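You operate a simulated robot arm through the tools that you are given. There is no shell and no other tool. Be economical: measure what you need, move in short steps, check, and stop when the job is done.

Carry out the task below with a simulated robot arm. There is one attempt and no reset: what you move stays moved.

TASK
Bring the backlash of the gear fixture to 0.25 mm.
Fine: push the backlash lever for a reading, loosen the cage clamp, slide in the one shim that takes up the rest, clamp and read again.

Only the result counts: the job must be done as asked and must still hold three seconds after the hand-in. Knocking over, shifting, dropping, spilling or breaking anything else fails it.

THE ROBOT
A 6-joint arm with a two-finger parallel gripper, fixed in place. Base frame: the origin is at the foot of the arm, x ahead of it, y to its left, z up. Units: m, degrees, N and s.
With the tool pointing down near the work surface it reaches from about 0.16 to 0.74 m from the base axis. Its first joint turns from -166.0 to 166.0 degrees. Payload 3.91 kg.
The TCP is the grasp point between the finger pads, 0.03 m short of the fingertips. In the tool frame z runs along the fingers and y along their closing line. Largest opening 0.11 m; finger width 0.02, thickness 0.01; the body of the gripper, 0.048 by 0.112 m, starts 0.055 m behind the TCP.
Orientation is told as [roll, pitch, yaw] about the base's x, y, z axes, in that order, counted from this pose: with the fingers straight down and closing along the base's y, the tool's x points along the base's -x, its y along +y and its z along -z.

THE INTERFACE
- The arm moves only by the tool move_arm. Its argument "series" is a list of rows, each an object (a shift or turn left out is 0, a gripper value left out holds the last) with "dp": the shift along the tool's x, y, z in m, a list of three; "delta_rot": the turn, a rotation vector about the tool's x, y, z in degrees, a list of three; "grip": the finger opening in m, from 0 to 0.11. In form: [{"dp": [x, y, z], "delta_rot": [rx, ry, rz], "grip": grip}, ...]. A call has 1 to 20 rows; each row shifts and turns the commanded pose from where the row before left it, along the tool's axes as they then stand. A row lasts 0.2 s, in which the tool goes at most 0.05 m and 8.6 degrees; a call with a longer step from one row to the next is refused whole, and so is a gripper value outside its range. A pose out of reach is approached as far as the arm can. The call stops where the force on the tool passes 70 N (or 10 N more than at its start, if that is more) or the arm is blocked; 0.2 s more then pass. The fingers move at their own pace (about 0.045 m/s each) and stop on an object; they squeeze with about 42 N. The grip force told is the motor's: it shows also when the fingers shut on nothing. Time passes only in rows, and 0.2 s behind the last, so rows that do not move let the fingers close. It gives the time, the measured TCP pose, the force on the tool (base axes), the opening and the grip force at its end, in the units of the frame above (readings bear some noise).
- Cameras (640 x 400 px; columns grow to the right, rows downward): "scene" is fixed at [0.0372, 0.66, 1.4515]; the picture's right is [-0.72, -0.69, 0.00], its down [-0.45, 0.47, -0.76] and it looks along [0.53, -0.55, -0.65] (base axes); focal length 214 px, centre (320, 200). "wrist" rides on the gripper at [-0.036, 0, -0.057] in the tool frame; the picture's right is [0.00, -1.00, 0.00], its down [0.97, 0.00, -0.24] and it looks along [0.24, 0.00, 0.97] (tool axes); focal length 218 px, centre (320, 200).
- camera(camera): a new picture of that camera. The clock stands still meanwhile.
- move_column(by): slides the trunk up (or, below 0, down) by that many m; the arm rides with it, the base frame stays. It gives what a move gives, with no picture.
- measure_at(camera, pixels): for up to 12 pixels [column, row] of the newest picture of that camera ("zoom" is the newest enlarged one), the place [x, y, z] in the base frame of the surface seen there, good to about 0.002 m, but the place of the scene camera against the robot may be out by one fixed shift of up to 0.018 m in any direction. The clock stands still meanwhile.
- inspect(camera, box): a new picture of the part [left, top, right, bottom] of that camera's present view, enlarged. The clock stands still meanwhile.
- finish_job(): hands the job in; it is judged then, once.

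Keep the steps short. Do not move on a guess: measure, check each grasp and each placing, and mend mistakes. In all there are 80 turns and 46 pictures (those below and enlarged ones count). Leave the gripper open and the arm clear of the work at the hand-in unless told otherwise, and finish with a single line.

The tools are called after "Request:" as name(argument=value, ...) on one line, values as JSON. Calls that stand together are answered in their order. move_arm: Moves the arm, as the interface text tells. Its arguments: {"type":"object","properties":{"series":{"type":"array","items":{"type":"object","properties":{"dp":{"type":"array","items":{"type":"number"}},"delta_rot":{"type":"array","items":{"type":"number"}},"grip":{"type":"number"}}}}},"required":["series"]} The other tools are called the same way: move_column (by) slides the trunk up or down; camera (camera) takes a picture; measure_at (camera, pixels) gives the place of the surface under pixels of a picture; inspect (camera, box) takes an enlarged picture of a part of a camera's view; finish_job () hands the job in.

At the start:

```text
time_s: 0.0
ee_pos: [0.2811, 0.2804, 1.3065]
tool_rot: [0.0, 0.0, 0.1]
force: [0.0, -0.3, -1.0]
width: 0.11
gripper_force: 0.1
trunk travel left (down, up): [-0.525, 0.065]
```

scene: 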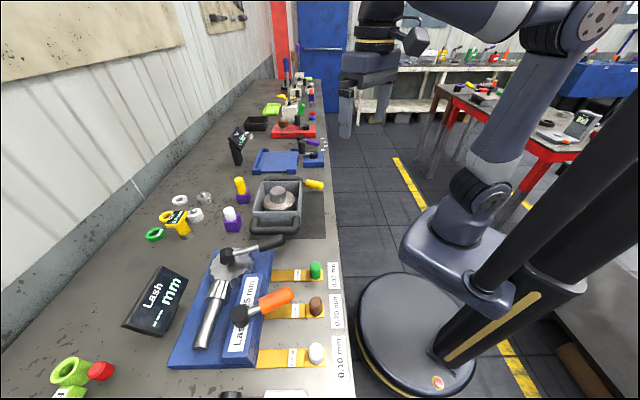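
wrist: 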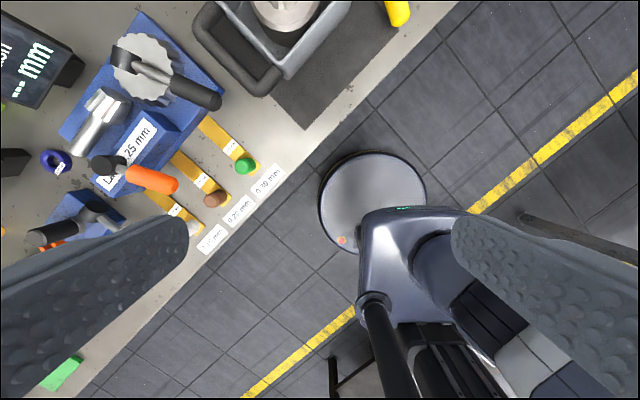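

I see the blue fixture with a gear, a dark lever and an orange clamp handle, and three yellow shims with coloured knobs beside it. I'll enlarge the fixture in both views.

Request:
inspect(camera="scene", box=[110, 220, 370, 390])

Request:
inspect(camera="wrist", box=[0, 0, 320, 260])

```text
2.35 times, centred on (240, 305) of scene
```

zoom: 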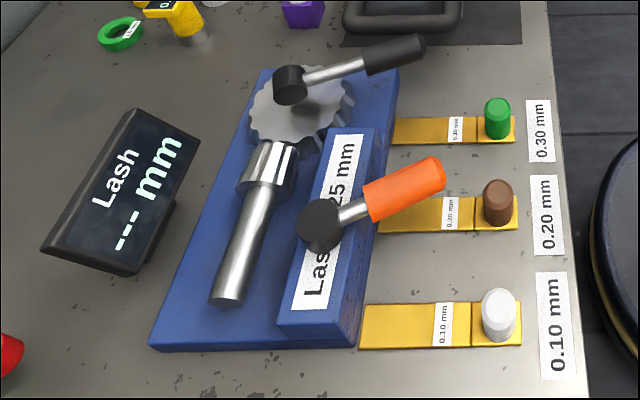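

```text
1.54 times, centred on (160, 130) of wrist
```

zoom: 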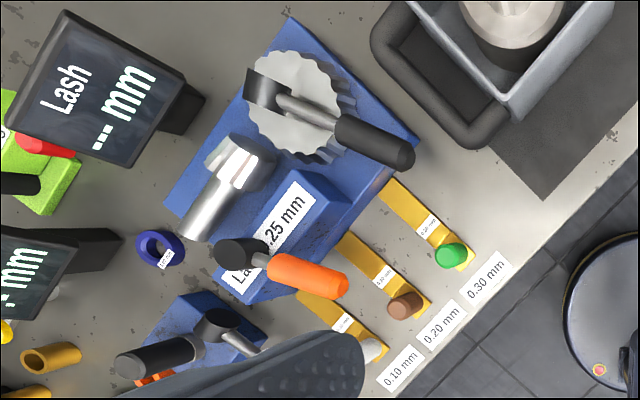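

The shims are marked 0.10, 0.20 and 0.30 mm, and the display shows "---". I'll measure the key points in the wrist zoom, since the scene camera may be offset.

Request:
measure_at(camera="zoom", pixels=[[238, 252], [280, 268], [338, 288], [265, 88], [345, 130], [405, 158], [450, 255], [404, 304], [372, 350], [392, 190], [350, 243], [320, 187]])

Request:
measure_at(camera="wrist", pixels=[[140, 15], [68, 140], [215, 95], [110, 198], [158, 105], [175, 120], [80, 115], [100, 105], [152, 68], [212, 190], [244, 165], [193, 228]])

```text
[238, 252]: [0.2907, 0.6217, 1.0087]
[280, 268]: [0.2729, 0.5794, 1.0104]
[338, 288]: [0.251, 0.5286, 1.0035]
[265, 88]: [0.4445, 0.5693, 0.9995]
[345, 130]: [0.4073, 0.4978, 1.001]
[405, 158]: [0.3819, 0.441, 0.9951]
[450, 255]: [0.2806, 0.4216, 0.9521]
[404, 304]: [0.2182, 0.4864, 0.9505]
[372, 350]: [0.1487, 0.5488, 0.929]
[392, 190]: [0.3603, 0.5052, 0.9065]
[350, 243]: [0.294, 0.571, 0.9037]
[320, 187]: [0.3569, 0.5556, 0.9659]
```

```text
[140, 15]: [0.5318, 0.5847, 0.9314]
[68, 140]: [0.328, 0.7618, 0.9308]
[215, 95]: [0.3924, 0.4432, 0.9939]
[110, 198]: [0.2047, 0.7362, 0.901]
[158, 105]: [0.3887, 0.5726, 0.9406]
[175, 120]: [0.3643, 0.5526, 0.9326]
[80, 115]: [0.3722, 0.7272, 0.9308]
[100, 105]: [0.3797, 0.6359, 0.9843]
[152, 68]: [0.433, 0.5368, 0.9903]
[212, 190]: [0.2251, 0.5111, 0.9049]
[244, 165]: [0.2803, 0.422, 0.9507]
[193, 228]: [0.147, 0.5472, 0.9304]
```

The shims lie about 45° to the base axes and point at the blue block. I'll turn the tool 45° about the vertical, go closer and tilt it to look at the block's shim side.

Request:
move_arm(series=[{"delta_rot": [0, 0, -7.5]}, {"delta_rot": [0, 0, -7.5]}, {"delta_rot": [0, 0, -7.5]}, {"delta_rot": [0, 0, -7.5]}, {"delta_rot": [0, 0, -7.5]}, {"delta_rot": [0, 0, -7.5]}, {"dp": [-0.01, 0.03, 0.02]}, {"dp": [-0.01, 0.03, 0.02]}, {"dp": [-0.01, 0.03, 0.02]}, {"dp": [-0.01, 0.03, 0.02]}, {"delta_rot": [0, -8, 0]}, {"delta_rot": [0, -8, 0]}, {"delta_rot": [0, -8, 0]}, {"delta_rot": [0, -8, 0]}, {"delta_rot": [0, -8, 0]}, {}])

Request:
camera(camera="wrist")

```text
time_s: 3.4
ee_pos: [0.2256, 0.3923, 1.2277]
tool_rot: [0.0, -40.2, 45.1]
force: [1.3, -0.3, 0.2]
width: 0.1101
gripper_force: 0.1
trunk travel left (down, up): [-0.525, 0.065]
```

```text
41 pictures are left
```

wrist: 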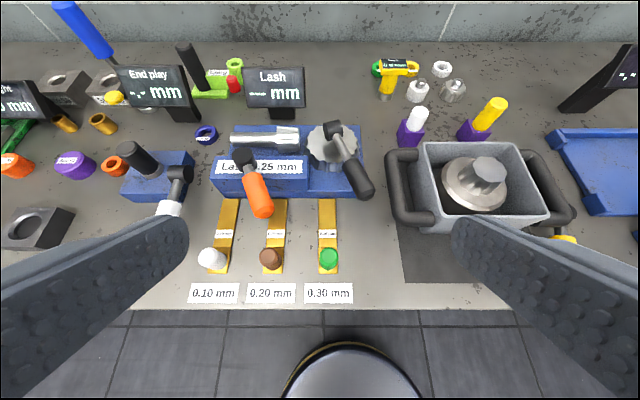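

I have a good oblique view. I'll enlarge the block to look for the slot.

Request:
inspect(camera="wrist", box=[190, 60, 400, 310])

```text
1.60 times, centred on (295, 185) of wrist
```

zoom: 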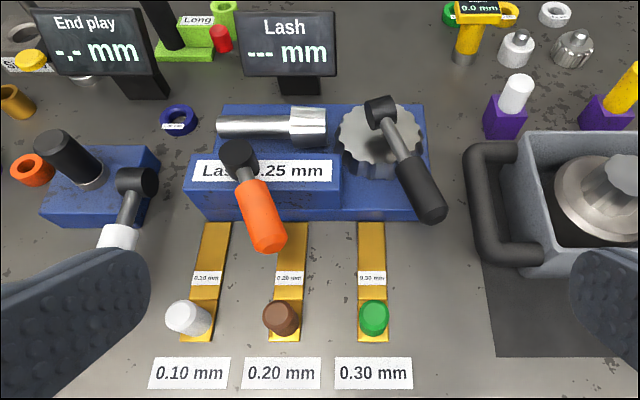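

No slot is visible from here. I'll go lower and flatter in front of the block.

Request:
move_arm(series=[{"dp": [0.035, 0.015, 0.019]}, {"dp": [0.035, 0.015, 0.019]}, {"dp": [0.035, 0.015, 0.019]}, {"dp": [0.035, 0.015, 0.019]}, {"delta_rot": [0, -8, 0]}, {"delta_rot": [0, -8, 0]}, {}])

Request:
inspect(camera="wrist", box=[160, 40, 480, 240])

```text
time_s: 5.0
ee_pos: [0.1412, 0.3948, 1.0769]
tool_rot: [-0.1, -56.0, 45.1]
force: [-0.4, -0.1, 0.3]
width: 0.1097
gripper_force: 0.1
trunk travel left (down, up): [-0.525, 0.065]
```

```text
2.00 times, centred on (320, 140) of wrist
```

zoom: 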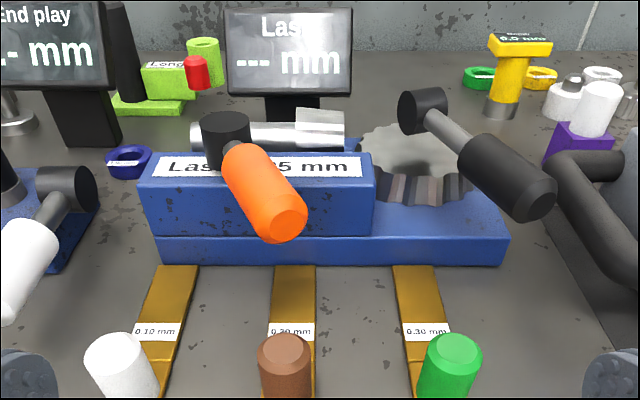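

Request:
measure_at(camera="zoom", pixels=[[148, 200], [150, 228], [365, 228], [365, 190], [372, 246], [160, 250], [165, 262], [490, 262], [480, 240], [225, 330], [272, 330], [310, 270]])

Request:
inspect(camera="wrist", box=[220, 100, 360, 190])

```text
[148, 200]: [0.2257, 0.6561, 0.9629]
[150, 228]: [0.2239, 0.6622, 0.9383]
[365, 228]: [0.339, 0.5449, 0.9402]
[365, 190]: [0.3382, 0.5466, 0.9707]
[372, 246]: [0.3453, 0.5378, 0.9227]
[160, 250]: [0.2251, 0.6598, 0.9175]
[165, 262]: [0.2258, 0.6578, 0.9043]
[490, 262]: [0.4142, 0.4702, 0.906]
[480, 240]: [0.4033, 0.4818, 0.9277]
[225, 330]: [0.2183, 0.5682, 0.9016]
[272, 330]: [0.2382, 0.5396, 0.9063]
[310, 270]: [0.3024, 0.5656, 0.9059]
```

```text
4.44 times, centred on (290, 145) of wrist
```

zoom: 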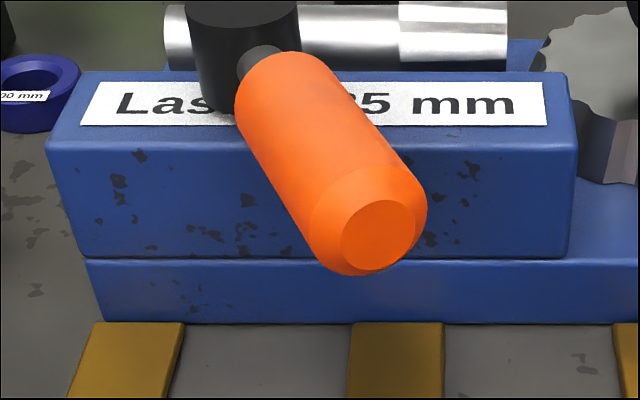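

The front face is plain. I'll check the other faces of the block from the scene camera.

Request:
inspect(camera="scene", box=[165, 240, 285, 375])

```text
2.96 times, centred on (225, 308) of scene
```

zoom: 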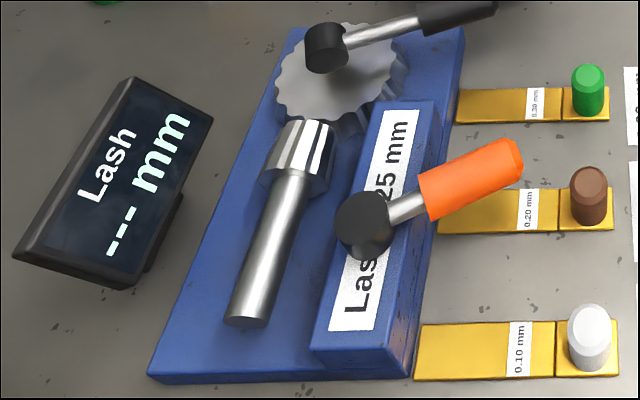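

All faces look plain, so the slot probably appears once the clamp is loose. First the reading: I'll set the tool upright, close the fingers, and stand left of the dark lever handle (about 0.392, 0.462, z 0.995).

Request:
move_arm(series=[{"delta_rot": [0, 8, 0], "grip": 0.0}, {"delta_rot": [0, 8, 0]}, {"delta_rot": [0, 8, 0]}, {"delta_rot": [0, 8, 0]}, {"delta_rot": [0, 8, 0]}, {"delta_rot": [0, 8, 0]}, {"delta_rot": [0, 8, 0]}, {"dp": [-0.035, -0.0145, 0]}, {"dp": [-0.035, -0.0145, 0]}, {"dp": [-0.035, -0.0145, 0]}, {"dp": [-0.035, -0.0145, 0]}, {"dp": [-0.035, -0.0145, 0]}, {"dp": [-0.035, -0.0145, 0]}, {}])

Request:
camera(camera="wrist")

```text
time_s: 8.0
ee_pos: [0.3507, 0.4837, 1.0794]
tool_rot: [0.0, -0.1, 45.0]
force: [-0.5, 0.2, 0.3]
width: 0.0
gripper_force: 37.6
trunk travel left (down, up): [-0.525, 0.065]
```

```text
36 pictures are left
```

wrist: 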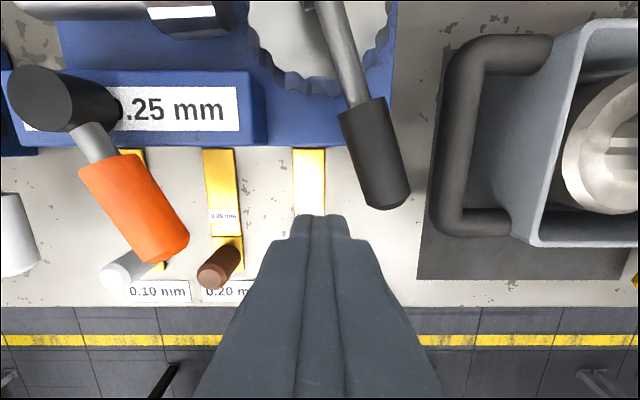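

Request:
measure_at(camera="wrist", pixels=[[395, 200], [360, 115], [375, 155], [390, 150], [445, 200], [450, 100], [165, 250], [40, 95], [110, 170], [150, 200], [330, 30], [345, 60]])

```text
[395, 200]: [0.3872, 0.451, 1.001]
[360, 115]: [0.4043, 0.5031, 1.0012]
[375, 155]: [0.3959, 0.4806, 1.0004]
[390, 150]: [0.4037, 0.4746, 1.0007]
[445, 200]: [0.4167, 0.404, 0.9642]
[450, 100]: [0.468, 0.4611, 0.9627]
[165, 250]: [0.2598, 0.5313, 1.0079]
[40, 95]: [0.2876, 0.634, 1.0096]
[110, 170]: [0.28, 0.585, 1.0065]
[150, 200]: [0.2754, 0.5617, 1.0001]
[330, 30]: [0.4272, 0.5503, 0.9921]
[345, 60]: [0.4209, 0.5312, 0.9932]
```

Handle axis is at z≈0.99, and the box loop tops out at 0.964. I'll lower to tip z≈0.98 and push the lever gently to the right in small steps.

Request:
move_arm(series=[{"dp": [0, 0, 0.035]}, {"dp": [0, 0, 0.034]}, {"dp": [-0.0033, -0.0095, 0]}, {"dp": [-0.0033, -0.0095, 0]}, {"dp": [-0.0016, -0.0047, 0]}, {"dp": [-0.0016, -0.0047, 0]}, {"dp": [-0.0016, -0.0047, 0]}, {}])

Request:
camera(camera="scene")

```text
time_s: 9.7
ee_pos: [0.3679, 0.473, 1.0089]
tool_rot: [1.3, 0.6, 45.5]
force: [-40.2, 23.2, 0.8]
width: 0.0
gripper_force: 37.5
trunk travel left (down, up): [-0.525, 0.065]
stopped in row 8: the force on the tool passed its limit (the readings are from after the stop); the commanded pose is now the measured one
```

```text
35 pictures are left
```

scene: 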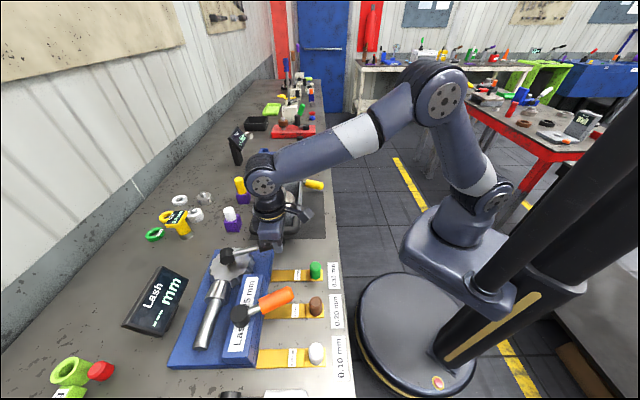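

The lever hit a stop going right (46 N, no motion), so it moves the other way. I'll back off, go over it, and push from the right.

Request:
move_arm(series=[{"dp": [0.0033, 0.0095, 0]}, {"dp": [0, 0, -0.03]}, {"dp": [0, 0, -0.03]}, {"dp": [-0.014, -0.036, 0]}, {"dp": [-0.014, -0.036, 0]}, {"dp": [0, 0, 0.03]}, {"dp": [0, 0, 0.028]}, {}])

Request:
camera(camera="wrist")

```text
time_s: 11.5
ee_pos: [0.4387, 0.4437, 1.0078]
tool_rot: [1.0, 0.3, 45.1]
force: [-0.6, -0.1, -0.3]
width: 0.0001
gripper_force: 37.9
trunk travel left (down, up): [-0.525, 0.065]
```

```text
34 pictures are left
```

wrist: 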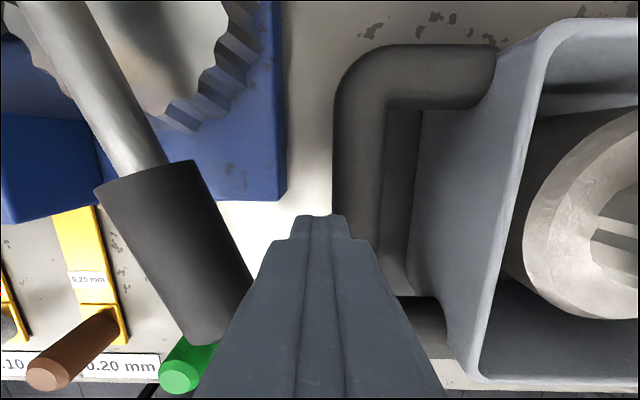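

I'm right of the handle. Now pushing left in small steps.

Request:
move_arm(series=[{"dp": [0.0033, 0.0095, 0]}, {"dp": [0.0033, 0.0095, 0]}, {"dp": [0.0016, 0.0047, 0]}, {"dp": [0.0016, 0.0047, 0]}, {"dp": [0.0016, 0.0047, 0]}, {"dp": [0.0016, 0.0047, 0]}, {}])

Request:
inspect(camera="scene", box=[110, 220, 370, 390])

```text
time_s: 13.1
ee_pos: [0.4172, 0.4533, 1.0102]
tool_rot: [-0.3, -0.3, 44.9]
force: [39.6, -17.8, -0.2]
width: 0.0
gripper_force: 37.8
trunk travel left (down, up): [-0.525, 0.065]
stopped in row 7: the force on the tool passed its limit (the readings are from after the stop); the commanded pose is now the measured one
```

```text
2.35 times, centred on (240, 305) of scene
```

zoom: 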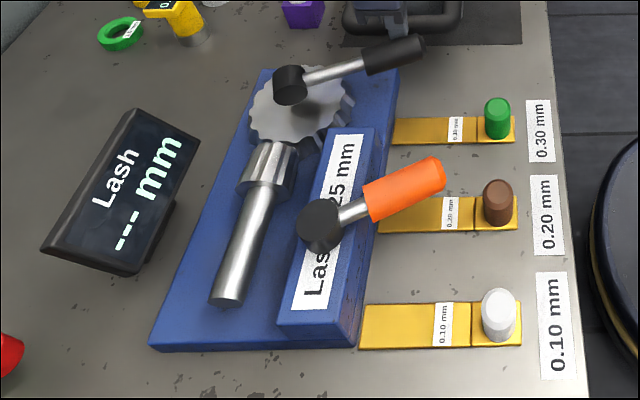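

It's blocked this way too. The lever's hub is a cylinder lying on its side, so the lever swings vertically. I'll go above the handle and press down.

Request:
move_arm(series=[{"dp": [-0.0033, -0.0095, 0]}, {"dp": [0, 0, -0.03]}, {"dp": [0, 0, -0.03]}, {"dp": [0.0065, 0.019, 0]}, {"dp": [0.0062, 0.018, 0]}, {}])

Request:
camera(camera="wrist")

```text
time_s: 14.5
ee_pos: [0.383, 0.4696, 1.0721]
tool_rot: [0.0, -0.1, 45.2]
force: [-0.4, -0.5, 0.1]
width: 0.0
gripper_force: 37.4
trunk travel left (down, up): [-0.525, 0.065]
```

```text
32 pictures are left
```

wrist: 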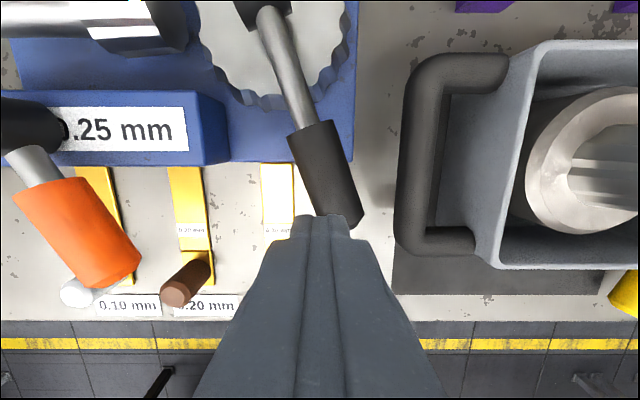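

Request:
move_arm(series=[{"dp": [0, -0.0117, 0]}, {"dp": [0, 0, 0.03]}, {"dp": [0, 0, 0.008]}, {"dp": [0, 0, 0.005]}, {"dp": [0, 0, 0.005]}, {}])

Request:
inspect(camera="scene", box=[110, 220, 370, 390])

```text
time_s: 15.9
ee_pos: [0.3925, 0.4622, 1.0226]
tool_rot: [0.0, -0.2, 45.1]
force: [-0.7, 0.5, 0.8]
width: 0.0
gripper_force: 37.2
trunk travel left (down, up): [-0.525, 0.065]
```

```text
2.35 times, centred on (240, 305) of scene
```

zoom: 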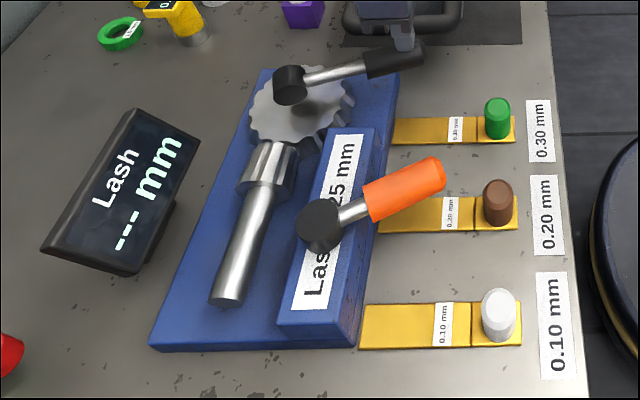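

It shows almost no force at tip z 0.993, so the lever is moving or just being touched. I'll continue down.

Request:
move_arm(series=[{"dp": [0, 0, 0.005]}, {"dp": [0, 0, 0.005]}, {"dp": [0, 0, 0.005]}, {"dp": [0, 0, 0.005]}, {}])

Request:
inspect(camera="scene", box=[110, 220, 370, 390])

```text
time_s: 17.1
ee_pos: [0.3924, 0.4626, 1.0026]
tool_rot: [0.0, -0.2, 45.2]
force: [-1.3, 0.4, 0.6]
width: 0.0
gripper_force: 37.7
trunk travel left (down, up): [-0.525, 0.065]
```

```text
2.35 times, centred on (240, 305) of scene
```

zoom: 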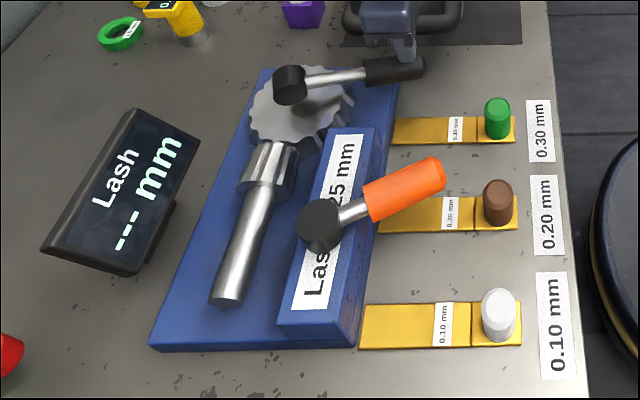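

The lever is swinging down freely. I'll keep pressing.

Request:
move_arm(series=[{"dp": [0, 0, 0.006]}, {"dp": [0, 0, 0.006]}, {"dp": [0, 0, 0.006]}, {"dp": [0, 0, 0.006]}, {}, {}])

Request:
inspect(camera="scene", box=[110, 220, 370, 390])

```text
time_s: 18.5
ee_pos: [0.3917, 0.4617, 0.9894]
tool_rot: [0.2, -1.3, 45.0]
force: [0.8, -8.5, 69.9]
width: 0.0
gripper_force: 37.6
trunk travel left (down, up): [-0.525, 0.065]
```

```text
2.35 times, centred on (240, 305) of scene
```

zoom: 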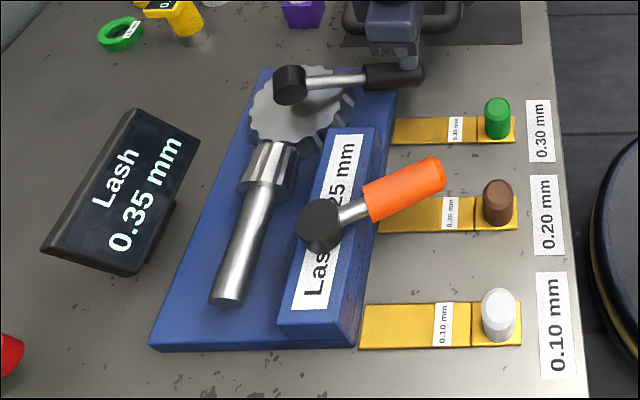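

The display reads **0.35 mm**, so 0.10 mm has to go: the 0.10 shim with the white knob. Next I'll release the lever, rise, and go to the left side of the orange clamp handle.

Request:
move_arm(series=[{"dp": [0, 0, -0.03]}, {"dp": [0, 0, -0.03]}, {"dp": [0, 0, -0.03]}, {"dp": [0.0104, 0.0388, 0]}, {"dp": [0.0104, 0.0388, 0]}, {"dp": [0.0104, 0.0388, 0]}, {"dp": [0.0104, 0.0388, 0]}, {"dp": [0.0104, 0.0388, 0]}, {}])

Request:
camera(camera="wrist")

```text
time_s: 20.5
ee_pos: [0.2174, 0.5607, 1.0693]
tool_rot: [0.0, -0.2, 44.9]
force: [-0.9, -0.1, -0.4]
width: 0.0002
gripper_force: 37.4
trunk travel left (down, up): [-0.525, 0.065]
```

```text
28 pictures are left
```

wrist: 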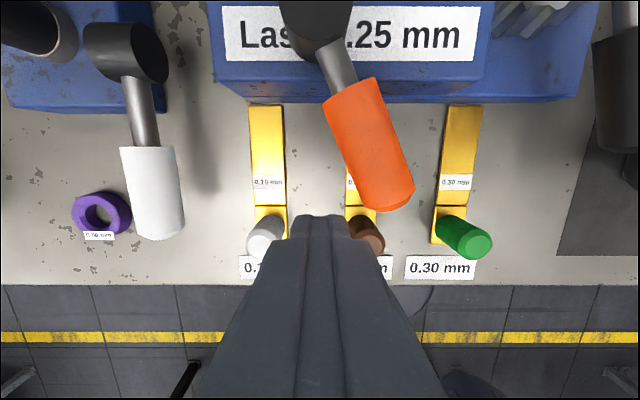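

Request:
measure_at(camera="wrist", pixels=[[400, 190], [365, 190], [345, 110], [370, 85], [340, 65], [310, 30], [150, 200], [180, 200], [130, 45], [265, 235], [268, 120], [265, 215]])

Request:
inspect(camera="wrist", box=[200, 0, 440, 150])

```text
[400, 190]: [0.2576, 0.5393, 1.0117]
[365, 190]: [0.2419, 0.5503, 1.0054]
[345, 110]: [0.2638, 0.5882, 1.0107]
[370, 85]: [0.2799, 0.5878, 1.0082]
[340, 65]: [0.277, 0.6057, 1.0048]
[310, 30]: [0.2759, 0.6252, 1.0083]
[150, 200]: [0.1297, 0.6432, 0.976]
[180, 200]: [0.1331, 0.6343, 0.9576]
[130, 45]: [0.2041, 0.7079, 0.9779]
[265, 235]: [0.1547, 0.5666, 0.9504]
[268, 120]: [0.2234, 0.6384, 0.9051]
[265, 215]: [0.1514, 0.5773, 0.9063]
```

```text
2.67 times, centred on (320, 75) of wrist
```

zoom: 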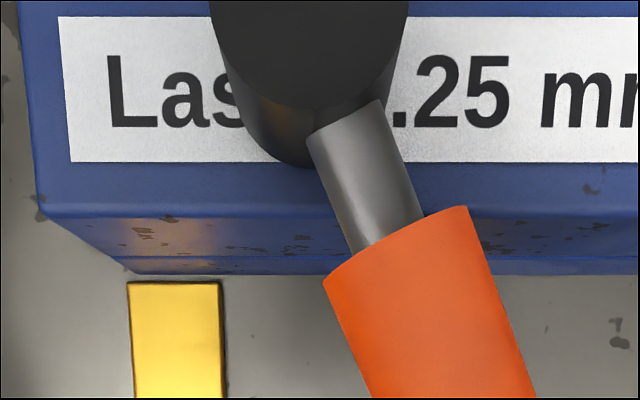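

The clamp hub is a vertical post, so its handle swings sideways. I'll lower to tip z≈0.98 and push it to the right (counter-clockwise from above, to loosen).

Request:
move_arm(series=[{"dp": [0, 0, 0.03]}, {"dp": [0, 0, 0.027]}, {"dp": [-0.0042, -0.0091, 0]}, {"dp": [-0.0042, -0.0091, 0]}, {"dp": [-0.0021, -0.0046, 0]}, {"dp": [-0.0021, -0.0046, 0]}, {"dp": [-0.0021, -0.0046, 0]}, {"dp": [-0.0021, -0.0046, 0]}, {}])

Request:
camera(camera="wrist")

```text
time_s: 22.0
ee_pos: [0.2301, 0.5559, 1.0113]
tool_rot: [1.3, 0.6, 45.6]
force: [-43.2, 20.8, -2.7]
width: 0.0
gripper_force: 37.4
trunk travel left (down, up): [-0.525, 0.065]
stopped in row 7: the force on the tool passed its limit (the readings are from after the stop); the commanded pose is now the measured one
```

```text
26 pictures are left
```

wrist: 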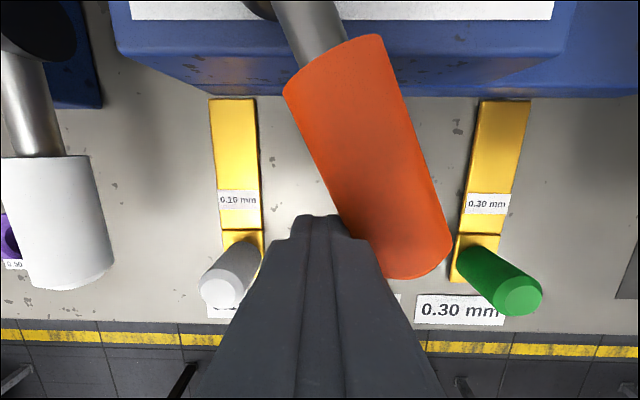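

It's blocked to the right as well, so I'll go round and push it from the right side towards the left.

Request:
move_arm(series=[{"dp": [0.0042, 0.0091, 0]}, {"dp": [0, 0, -0.03]}, {"dp": [0, 0, -0.028]}, {"dp": [-0.0132, -0.0285, 0]}, {"dp": [-0.0132, -0.0285, 0]}, {"dp": [-0.0132, -0.0285, 0]}, {"dp": [0, 0, 0.03]}, {"dp": [0, 0, 0.028]}, {"dp": [0.0042, 0.0091, 0]}, {"dp": [0.0042, 0.0091, 0]}, {"dp": [0.0021, 0.0046, 0]}, {"dp": [0.0021, 0.0046, 0]}, {"dp": [0.0021, 0.0046, 0]}, {"dp": [0.0021, 0.0046, 0]}, {}])

```text
time_s: 25.2
ee_pos: [0.2795, 0.5376, 1.0109]
tool_rot: [1.0, 0.4, 45.3]
force: [0.4, -0.4, -0.8]
width: 0.0
gripper_force: 38.2
trunk travel left (down, up): [-0.525, 0.065]
```

No contact force yet. Continuing left.

Request:
move_arm(series=[{"dp": [0.0021, 0.0046, 0]}, {"dp": [0.0021, 0.0046, 0]}, {"dp": [0.0021, 0.0046, 0]}, {"dp": [0.0021, 0.0046, 0]}, {}])

Request:
camera(camera="wrist")

```text
time_s: 26.4
ee_pos: [0.2622, 0.5435, 1.0111]
tool_rot: [1.0, 0.3, 45.3]
force: [0.1, -1.4, -0.2]
width: 0.0
gripper_force: 37.7
trunk travel left (down, up): [-0.525, 0.065]
```

```text
25 pictures are left
```

wrist: 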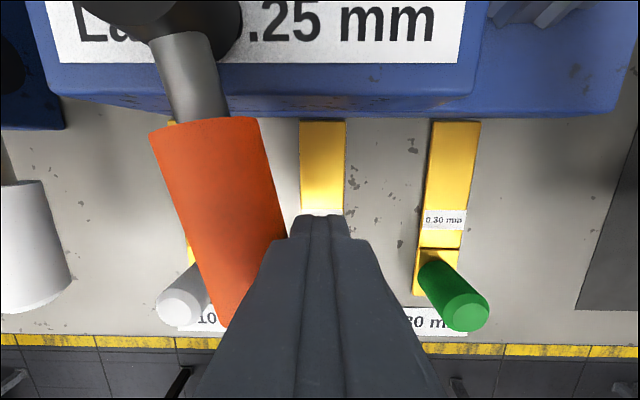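

The handle swings left freely. I'll follow its arc around the hub (about 0.285, 0.632).

Request:
move_arm(series=[{"dp": [0.0057, 0.0114, 0]}, {"dp": [0.004, 0.0121, 0]}, {"dp": [0.0023, 0.0125, 0]}, {"dp": [0.0005, 0.0127, 0]}, {}])

Request:
inspect(camera="scene", box=[110, 220, 370, 390])

```text
time_s: 27.6
ee_pos: [0.2164, 0.5693, 1.0118]
tool_rot: [0.9, 0.5, 45.4]
force: [0.4, 0.1, -0.2]
width: 0.0002
gripper_force: 38.0
trunk travel left (down, up): [-0.525, 0.065]
```

```text
2.35 times, centred on (240, 305) of scene
```

zoom: 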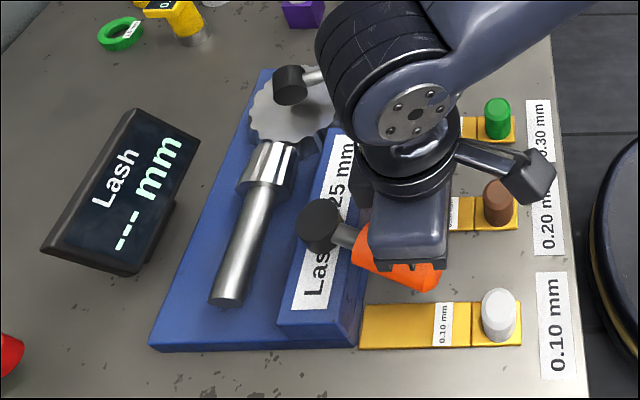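

Request:
move_arm(series=[{"dp": [-0.0012, 0.0127, 0]}, {"dp": [-0.003, 0.0124, 0]}, {"dp": [-0.0047, 0.0119, 0]}, {"dp": [-0.0063, 0.0111, 0]}, {}])

Request:
camera(camera="wrist")

```text
time_s: 28.3
ee_pos: [0.2124, 0.5778, 1.0124]
tool_rot: [-0.9, 1.6, 44.7]
force: [21.8, -42.4, 14.1]
width: 0.0
gripper_force: 37.1
trunk travel left (down, up): [-0.525, 0.065]
stopped in row 3: the force on the tool passed its limit (the readings are from after the stop); the commanded pose is now the measured one
```

```text
23 pictures are left
```

wrist: 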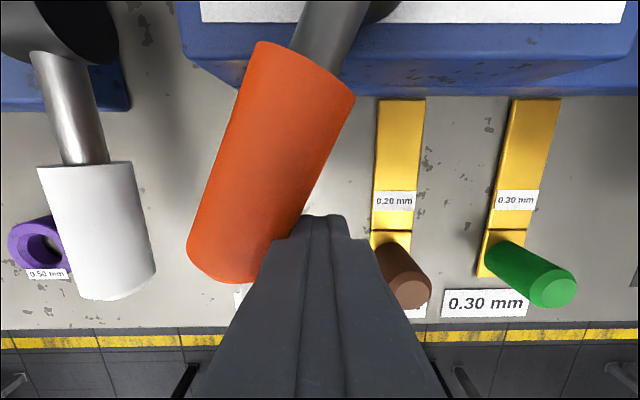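

The handle hit its stop after about 45° of swing, so the clamp should be loose. I'll back off, rise, and return to the oblique view to find the opening.

Request:
move_arm(series=[{"dp": [0, -0.02, 0]}, {"dp": [0, 0, -0.035]}, {"dp": [0, 0, -0.035]}, {"dp": [0.04, -0.01, 0]}, {"dp": [0.04, -0.01, 0]}, {"dp": [0.04, -0.01, 0]}, {"dp": [0.03, 0, 0]}, {"delta_rot": [0, -8, 0]}, {"delta_rot": [0, -8, 0]}, {"delta_rot": [0, -8, 0]}, {"delta_rot": [0, -8, 0]}, {"delta_rot": [0, -8, 0]}, {"delta_rot": [0, -8, 0]}, {"delta_rot": [0, -8, 0]}, {}])

Request:
camera(camera="wrist")

```text
time_s: 31.5
ee_pos: [0.1358, 0.4461, 1.0829]
tool_rot: [-0.6, -54.7, 45.5]
force: [-0.3, -0.4, 0.1]
width: 0.0001
gripper_force: 37.7
trunk travel left (down, up): [-0.525, 0.065]
```

```text
22 pictures are left
```

wrist: 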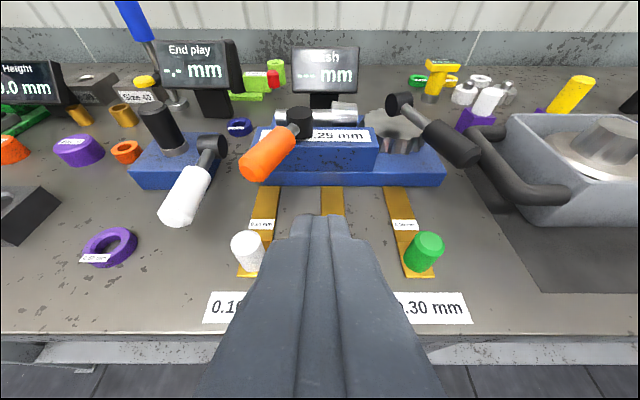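

Request:
inspect(camera="wrist", box=[225, 80, 455, 220])

```text
2.78 times, centred on (340, 150) of wrist
```

zoom: 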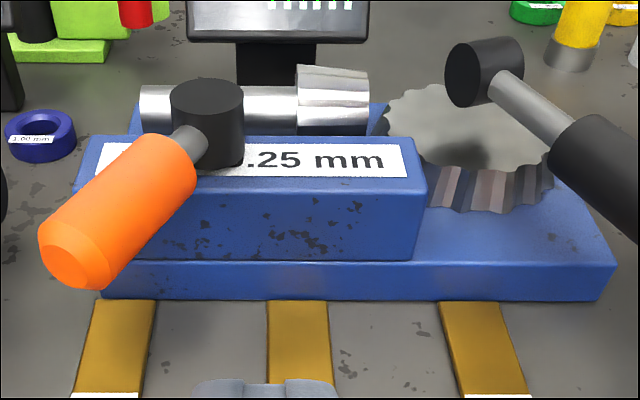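

I still see no opening at the front. I'll look at the block's wall side and gear end from above and behind.

Request:
move_arm(series=[{"delta_rot": [0, 8, 0]}, {"delta_rot": [0, 8, 0]}, {"delta_rot": [0, 8, 0]}, {"delta_rot": [0, 8, 0]}, {"delta_rot": [0, 8, 0]}, {"delta_rot": [0, 8, 0]}, {"delta_rot": [0, 8, 0]}, {"dp": [-0.043, -0.0065, -0.02]}, {"dp": [-0.043, -0.0065, -0.02]}, {"dp": [-0.043, -0.0065, -0.02]}, {"dp": [-0.043, -0.0065, -0.02]}, {"dp": [-0.043, -0.0065, -0.02]}, {"dp": [-0.043, -0.0065, -0.02]}, {"delta_rot": [0, 8, 0]}, {"delta_rot": [0, 8, 0]}, {"delta_rot": [0, 8, 0]}, {}])

Request:
camera(camera="wrist")

```text
time_s: 35.1
ee_pos: [0.3304, 0.5659, 1.1812]
tool_rot: [-0.2, 0.7, 45.0]
force: [0.5, 0.6, -0.3]
width: 0.0001
gripper_force: 37.8
out of reach, approached as far as the arm can: row 13, 14, 15, 16
trunk travel left (down, up): [-0.525, 0.065]
```

```text
20 pictures are left
```

wrist: 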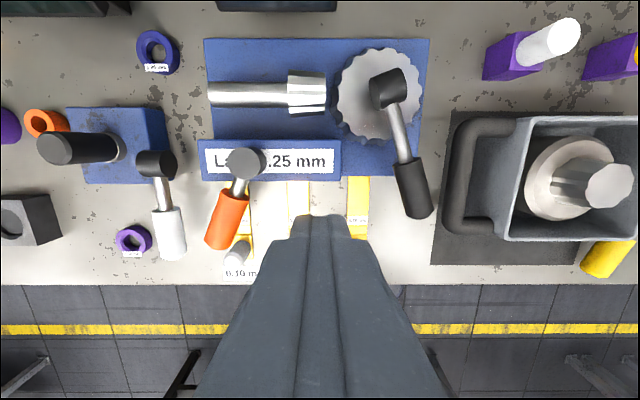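

Request:
inspect(camera="wrist", box=[190, 30, 440, 190])

Request:
measure_at(camera="wrist", pixels=[[225, 143], [330, 143], [270, 177], [330, 177], [338, 160], [202, 160], [240, 128], [330, 128], [260, 92], [310, 92], [370, 165], [215, 60]])

```text
2.50 times, centred on (315, 110) of wrist
```

zoom: 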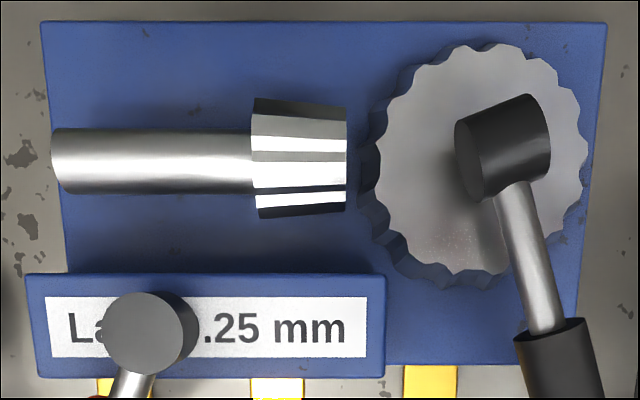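

```text
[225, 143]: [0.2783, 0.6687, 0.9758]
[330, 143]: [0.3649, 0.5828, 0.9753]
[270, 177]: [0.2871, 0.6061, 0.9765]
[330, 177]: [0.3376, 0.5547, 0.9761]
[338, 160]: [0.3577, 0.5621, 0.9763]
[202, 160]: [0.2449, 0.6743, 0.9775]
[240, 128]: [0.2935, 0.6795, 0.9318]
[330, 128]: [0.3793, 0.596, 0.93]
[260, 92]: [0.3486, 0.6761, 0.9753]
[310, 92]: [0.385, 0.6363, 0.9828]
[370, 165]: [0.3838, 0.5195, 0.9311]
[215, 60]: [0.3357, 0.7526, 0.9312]
```

The block's top now reads z≈0.976 against about 0.970 before, so loosening seems to have lifted it off the base. I'll check for the gap from a low frontal view.

Request:
move_arm(series=[{"delta_rot": [0, -8, 0]}, {"delta_rot": [0, -8, 0]}, {"delta_rot": [0, -8, 0]}, {"dp": [0.043, 0.0, 0]}, {"dp": [0.043, 0.0, 0]}, {"dp": [0.043, 0.0, 0]}, {"dp": [0.043, 0.0, 0]}, {"dp": [0.043, 0.0, 0]}, {"dp": [0.03, 0.0, 0]}, {}])

```text
time_s: 37.3
ee_pos: [0.1703, 0.412, 1.0826]
tool_rot: [-0.3, -23.2, 45.1]
force: [0.6, -0.8, -0.7]
width: 0.0
gripper_force: 38.1
trunk travel left (down, up): [-0.525, 0.065]
```

Request:
move_arm(series=[{"delta_rot": [0, -8, 0]}, {"delta_rot": [0, -8, 0]}, {"delta_rot": [0, -8, 0]}, {"delta_rot": [0, -8, 0]}, {"delta_rot": [0, -8, 0]}, {"delta_rot": [0, -8, 0]}, {"delta_rot": [0, -8, 0]}, {"dp": [0.03, 0.015, -0.012]}, {"dp": [0.03, 0.015, -0.012]}, {"dp": [0.028, 0.01, -0.01]}, {}])

Request:
inspect(camera="wrist", box=[200, 60, 440, 210])

```text
time_s: 39.7
ee_pos: [0.1325, 0.3992, 1.0156]
tool_rot: [10.7, -79.9, 31.2]
force: [0.3, 0.0, 0.1]
width: 0.0
gripper_force: 37.8
trunk travel left (down, up): [-0.525, 0.065]
```

```text
2.67 times, centred on (320, 135) of wrist
```

zoom: 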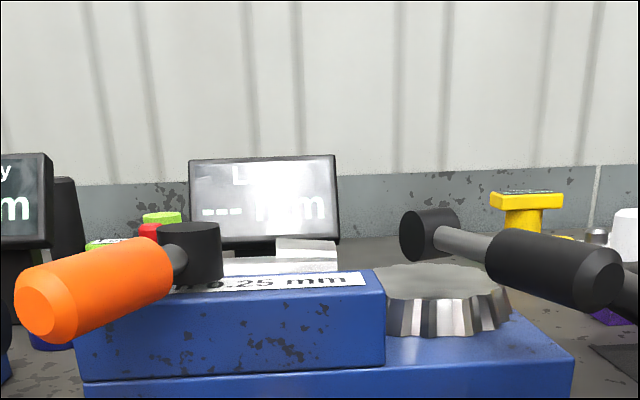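

Request:
inspect(camera="wrist", box=[220, 165, 360, 255])

```text
4.44 times, centred on (290, 210) of wrist
```

zoom: 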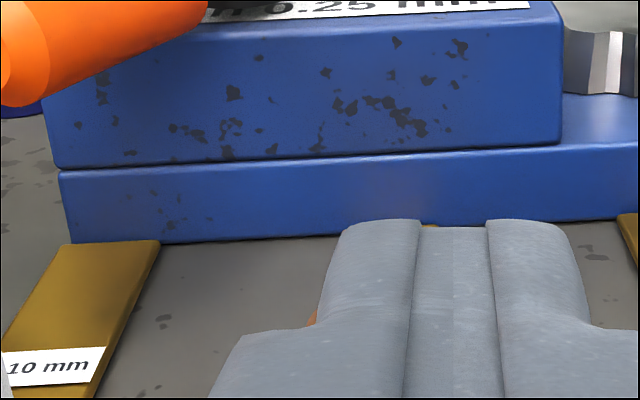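

Request:
measure_at(camera="zoom", pixels=[[120, 60], [120, 155], [120, 162], [120, 168], [120, 176], [120, 190], [400, 140], [400, 152], [400, 158], [540, 160], [110, 236], [100, 250]])

```text
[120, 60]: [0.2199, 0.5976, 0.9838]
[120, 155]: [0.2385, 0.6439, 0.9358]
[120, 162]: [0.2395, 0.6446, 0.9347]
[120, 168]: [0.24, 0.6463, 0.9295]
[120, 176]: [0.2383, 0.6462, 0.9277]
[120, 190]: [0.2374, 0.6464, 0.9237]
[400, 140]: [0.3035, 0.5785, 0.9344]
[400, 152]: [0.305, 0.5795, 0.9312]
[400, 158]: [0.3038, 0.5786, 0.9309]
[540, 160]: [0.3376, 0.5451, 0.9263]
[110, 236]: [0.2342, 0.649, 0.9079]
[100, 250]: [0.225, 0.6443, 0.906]
```

A thin dark seam runs under the block. I'll compare from the scene view, with its zoom on the block and left end.

Request:
inspect(camera="scene", box=[195, 265, 330, 375])

```text
3.64 times, centred on (262, 320) of scene
```

zoom: 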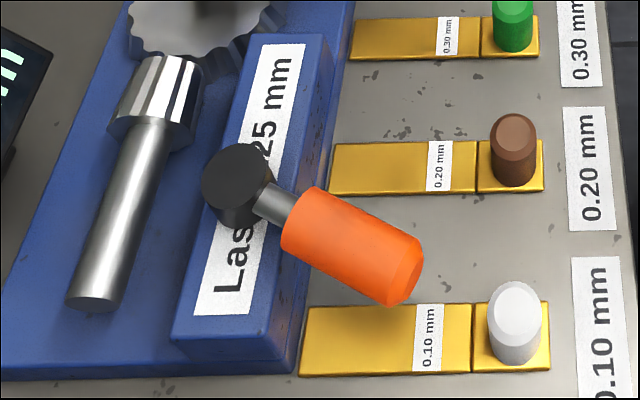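

The gap under the block measures about z 0.930–0.935 and the block's left end clearly sits higher than before. So the shim goes in flat on the base, under the block. I'll set the tool upright, open the gripper, and stand near the white knob (0.152, 0.568).

Request:
move_arm(series=[{"delta_rot": [0, 8, 0], "grip": 0.06}, {"delta_rot": [0, 8, 0]}, {"delta_rot": [0, 8, 0]}, {"delta_rot": [0, 8, 0]}, {"delta_rot": [0, 8, 0]}, {"delta_rot": [0, 8, 0]}, {"delta_rot": [0, 8, 0]}, {"delta_rot": [0, 8, 0]}, {"delta_rot": [0, 8, 0]}, {"delta_rot": [0, 7.5, 0]}, {"dp": [0, 0, -0.035]}, {"dp": [0, 0, -0.035]}, {"dp": [-0.033, 0.035, 0]}, {"dp": [-0.033, 0.035, 0]}, {"dp": [-0.033, 0.036, 0]}, {}])

Request:
camera(camera="wrist")

```text
time_s: 43.1
ee_pos: [0.1058, 0.5467, 1.071]
tool_rot: [-0.2, 0.3, 45.0]
force: [-0.1, -1.0, -0.7]
width: 0.0601
gripper_force: 0.0
trunk travel left (down, up): [-0.525, 0.065]
```

```text
15 pictures are left
```

wrist: 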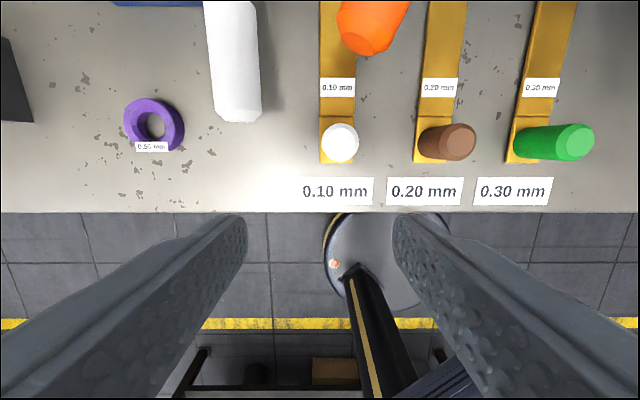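

Request:
measure_at(camera="wrist", pixels=[[340, 140], [338, 128], [326, 142], [355, 142], [322, 160], [322, 118], [352, 118], [323, 40], [352, 65], [365, 50], [405, 5], [300, 140]])

```text
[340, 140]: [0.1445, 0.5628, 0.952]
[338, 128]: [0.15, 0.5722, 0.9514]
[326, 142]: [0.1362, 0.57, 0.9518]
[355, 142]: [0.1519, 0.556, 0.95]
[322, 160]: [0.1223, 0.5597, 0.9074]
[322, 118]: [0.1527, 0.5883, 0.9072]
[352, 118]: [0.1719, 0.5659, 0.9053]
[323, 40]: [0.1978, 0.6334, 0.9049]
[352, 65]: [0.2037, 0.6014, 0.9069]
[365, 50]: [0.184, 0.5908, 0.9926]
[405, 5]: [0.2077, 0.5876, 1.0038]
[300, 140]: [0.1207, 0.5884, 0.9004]
```

I measured the white knob centre at about (0.1445, 0.564), top z 0.952, diameter ~0.021. The shim is about 5 mm thick and parallel to the tool axis. I'll move over it, descend to TCP z 0.957 and close.

Request:
move_arm(series=[{"dp": [-0.0198, -0.0075, 0]}, {"dp": [-0.0198, -0.0076, 0]}, {"dp": [0, 0, 0.035]}, {"dp": [0, 0, 0.035]}, {"dp": [0, 0, 0.03]}, {"dp": [0, 0, 0.014]}, {}, {"grip": 0.015}, {}, {}, {}])

Request:
inspect(camera="scene", box=[195, 265, 375, 395])

```text
time_s: 45.5
ee_pos: [0.1475, 0.5634, 0.9581]
tool_rot: [-0.2, 0.3, 45.0]
force: [10.5, -10.9, -2.3]
width: 0.029
gripper_force: 45.5
trunk travel left (down, up): [-0.525, 0.065]
```

```text
3.08 times, centred on (285, 330) of scene
```

zoom: 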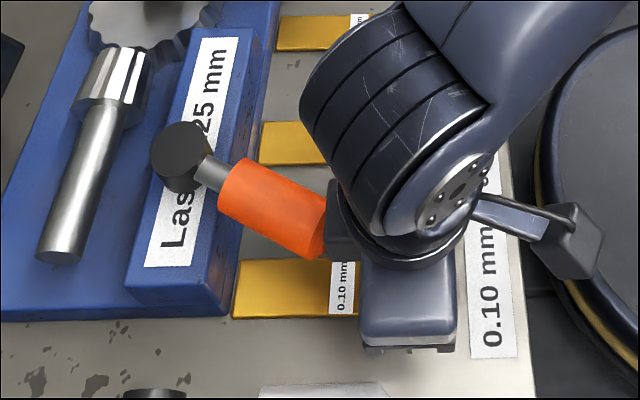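

The fingers hold the knob (width 0.029, which fits its pixel size). I'll lift it 6 cm, clear of the brown knob and below the orange handle, and check the hold.

Request:
move_arm(series=[{"dp": [0, 0, -0.02]}, {"dp": [0, 0, -0.02]}, {"dp": [0, 0, -0.02]}, {"dp": [0.004, -0.02, 0]}, {"dp": [0, -0.02, 0]}, {"dp": [0, -0.02, 0]}, {"dp": [0, -0.01, 0]}, {}])

Request:
camera(camera="wrist")

```text
time_s: 47.3
ee_pos: [0.1893, 0.5133, 1.0178]
tool_rot: [-0.2, 0.4, 45.0]
force: [-0.2, -0.4, -0.9]
width: 0.015
gripper_force: 0.0
trunk travel left (down, up): [-0.525, 0.065]
```

```text
13 pictures are left
```

wrist: 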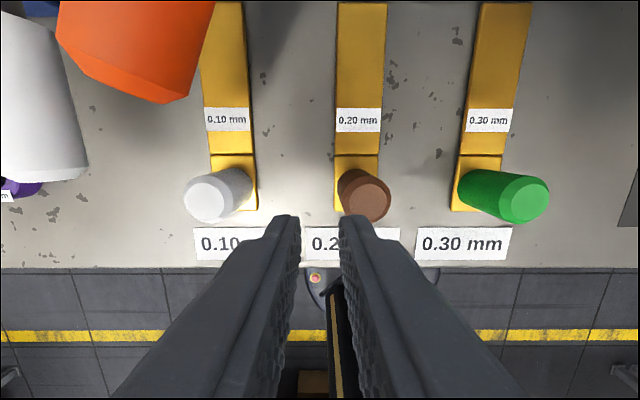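

The knob slipped out and the fingers closed on nothing, but the shim looks undisturbed. I'll measure the knob again.

Request:
inspect(camera="wrist", box=[170, 90, 310, 230])

Request:
measure_at(camera="wrist", pixels=[[206, 198], [206, 176], [206, 219], [187, 198], [225, 198], [240, 175], [212, 160], [252, 160], [256, 207], [238, 185], [382, 160], [365, 195]])

```text
2.86 times, centred on (240, 160) of wrist
```

zoom: 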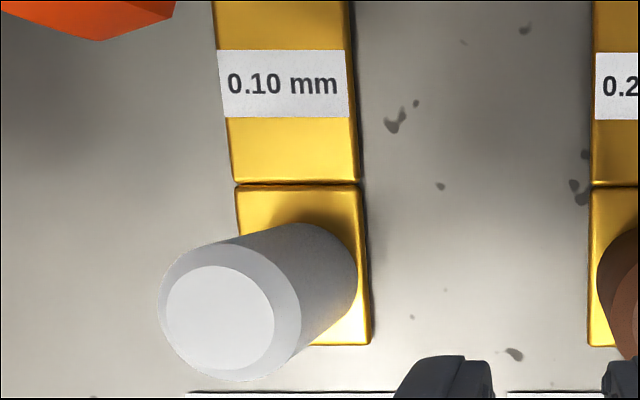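

```text
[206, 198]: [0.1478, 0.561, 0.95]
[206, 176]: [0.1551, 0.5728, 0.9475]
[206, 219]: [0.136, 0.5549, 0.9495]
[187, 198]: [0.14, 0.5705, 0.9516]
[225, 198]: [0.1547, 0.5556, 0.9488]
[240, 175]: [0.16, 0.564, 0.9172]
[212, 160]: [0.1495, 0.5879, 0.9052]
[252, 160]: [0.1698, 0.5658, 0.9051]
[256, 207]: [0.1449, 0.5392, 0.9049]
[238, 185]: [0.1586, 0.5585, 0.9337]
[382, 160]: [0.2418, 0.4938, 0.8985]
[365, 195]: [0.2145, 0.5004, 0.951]
```

The shim hasn't moved noticeably. The earlier 15 N side force, and the scene image showing the gripper's camera bracket against the orange handle tip, suggest the bracket touched the handle and spoiled the grip. I'll rise and turn the hand 180° so the bracket faces outward.

Request:
move_arm(series=[{"dp": [0, 0, -0.04], "grip": 0.06}, {"dp": [0, 0, -0.04]}, {"delta_rot": [0, 0, 8.5]}, {"delta_rot": [0, 0, 8.5]}, {"delta_rot": [0, 0, 8.5]}, {"delta_rot": [0, 0, 8.5]}, {"delta_rot": [0, 0, 8.5]}, {"delta_rot": [0, 0, 8.5]}, {"delta_rot": [0, 0, 8.5]}, {"delta_rot": [0, 0, 8.5]}, {"delta_rot": [0, 0, 8.5]}, {"delta_rot": [0, 0, 8.5]}, {"delta_rot": [0, 0, 5]}, {}])

Request:
move_arm(series=[{"delta_rot": [0, 0, 8.5]}, {"delta_rot": [0, 0, 8.5]}, {"delta_rot": [0, 0, 8.5]}, {"delta_rot": [0, 0, 8.5]}, {"delta_rot": [0, 0, 8.5]}, {"delta_rot": [0, 0, 8.5]}, {"delta_rot": [0, 0, 8.5]}, {"delta_rot": [0, 0, 8.5]}, {"delta_rot": [0, 0, 8.5]}, {"delta_rot": [0, 0, 8.5]}, {"delta_rot": [0, 0, 5]}, {}])

```text
time_s: 50.3
ee_pos: [0.19, 0.5128, 1.0982]
tool_rot: [-0.3, -0.1, -45.0]
force: [0.4, -0.8, 0.2]
width: 0.0602
gripper_force: 0.2
trunk travel left (down, up): [-0.525, 0.065]
```

```text
time_s: 52.9
ee_pos: [0.2795, 0.4753, 1.0921]
tool_rot: [-2.3, -0.1, -108.7]
force: [-0.5, 1.5, 0.4]
width: 0.0599
gripper_force: 0.1
out of reach, approached as far as the arm can: row 7, 8, 9, 10, 11
trunk travel left (down, up): [-0.525, 0.065]
```

The wrist's last joint limits that turn at about −105°. A yaw of −90° already puts the bracket outward and right, so I'll turn back to that.

Request:
move_arm(series=[{"delta_rot": [0, 0, -8.5]}, {"delta_rot": [0, 0, -8.5]}, {}])

```text
time_s: 53.7
ee_pos: [0.2788, 0.4742, 1.0931]
tool_rot: [-2.2, 0.4, -91.6]
force: [-0.8, 0.1, 0.0]
width: 0.0601
gripper_force: 0.1
trunk travel left (down, up): [-0.525, 0.065]
```

At this yaw the gripper body's corner would sit over the handle tip instead. A better fix is yaw 45° with a 20° outward lean, which takes both body and bracket off the handle while the pads still hold the knob flat. I'll turn back to that.

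Request:
move_arm(series=[{"delta_rot": [-0.4, 2.2, 0]}, {"delta_rot": [0, 0, -8.04]}, {"delta_rot": [0, 0, -8.04]}, {"delta_rot": [0, 0, -8.04]}, {"delta_rot": [0, 0, -8.04]}, {"delta_rot": [0, 0, -8.04]}, {"delta_rot": [0, 0, -8.04]}, {"delta_rot": [0, 0, -8.04]}, {"delta_rot": [0, 0, -8.04]}, {"delta_rot": [0, 0, -8.04]}, {"delta_rot": [0, 0, -8.04]}, {"delta_rot": [0, 0, -8.04]}, {"delta_rot": [0, 0, -8.04]}, {"delta_rot": [0, 0, -8.04]}, {"delta_rot": [0, 0, -8.04]}, {"delta_rot": [0, 0, -8.04]}, {"delta_rot": [0, 0, -8.04]}, {"delta_rot": [0, 0, -8.0]}, {}])

```text
time_s: 57.7
ee_pos: [0.2782, 0.473, 1.0909]
tool_rot: [3.2, -0.8, 45.0]
force: [-0.3, -0.8, -0.6]
width: 0.0601
gripper_force: 0.1
trunk travel left (down, up): [-0.525, 0.065]
```

Request:
move_arm(series=[{"delta_rot": [3.2, 0.8, 0]}, {"dp": [0.0078, 0.0387, 0]}, {"dp": [0.0078, 0.0387, 0]}, {"dp": [0.0078, 0.0387, 0]}, {"dp": [0.0079, 0.0386, 0]}, {"delta_rot": [0, -6.67, 0]}, {"delta_rot": [0, -6.67, 0]}, {"delta_rot": [0, -6.67, 0]}, {}])

```text
time_s: 59.7
ee_pos: [0.147, 0.5613, 1.0936]
tool_rot: [0.0, -20.1, 45.0]
force: [-0.1, 0.3, 0.3]
width: 0.0601
gripper_force: 0.0
trunk travel left (down, up): [-0.525, 0.065]
```

Aligned over the knob with a 20° lean. Descending straight down to z≈0.945, then closing.

Request:
move_arm(series=[{"dp": [0.0127, 0, 0.0349]}, {"dp": [0.0127, 0, 0.0349]}, {"dp": [0.0127, 0, 0.0349]}, {"dp": [0.0127, 0, 0.0349]}, {}, {"grip": 0.0}, {}, {}, {}, {}])

Request:
camera(camera="wrist")

```text
time_s: 61.9
ee_pos: [0.1447, 0.561, 0.9439]
tool_rot: [0.0, -20.0, 45.0]
force: [-13.8, 13.9, -3.1]
width: 0.029
gripper_force: 44.5
trunk travel left (down, up): [-0.525, 0.065]
```

```text
11 pictures are left
```

wrist: 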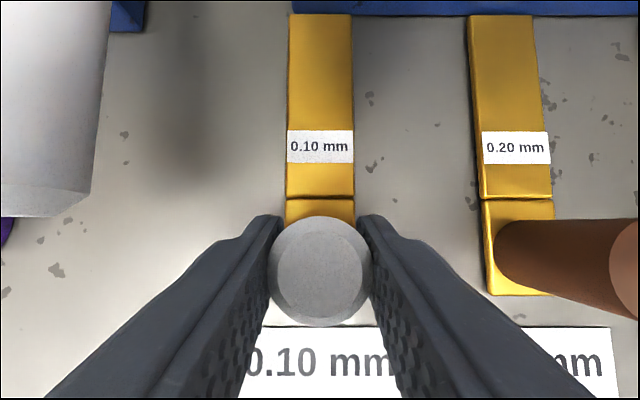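

The knob sits squarely between the pads. The shim seems held firmly to its place, with about 20 N of side force from a 2 mm offset. I'll ease that offset and lift slowly, watching the force.

Request:
move_arm(series=[{"dp": [0, 0.0015, 0]}, {}, {"dp": [-0.0007, 0, -0.0019]}, {"dp": [-0.0007, 0, -0.0019]}, {}])

```text
time_s: 63.1
ee_pos: [0.1456, 0.562, 0.9463]
tool_rot: [-0.3, -19.8, 45.0]
force: [-9.2, 7.5, -33.1]
width: 0.0296
gripper_force: 44.7
trunk travel left (down, up): [-0.525, 0.065]
```

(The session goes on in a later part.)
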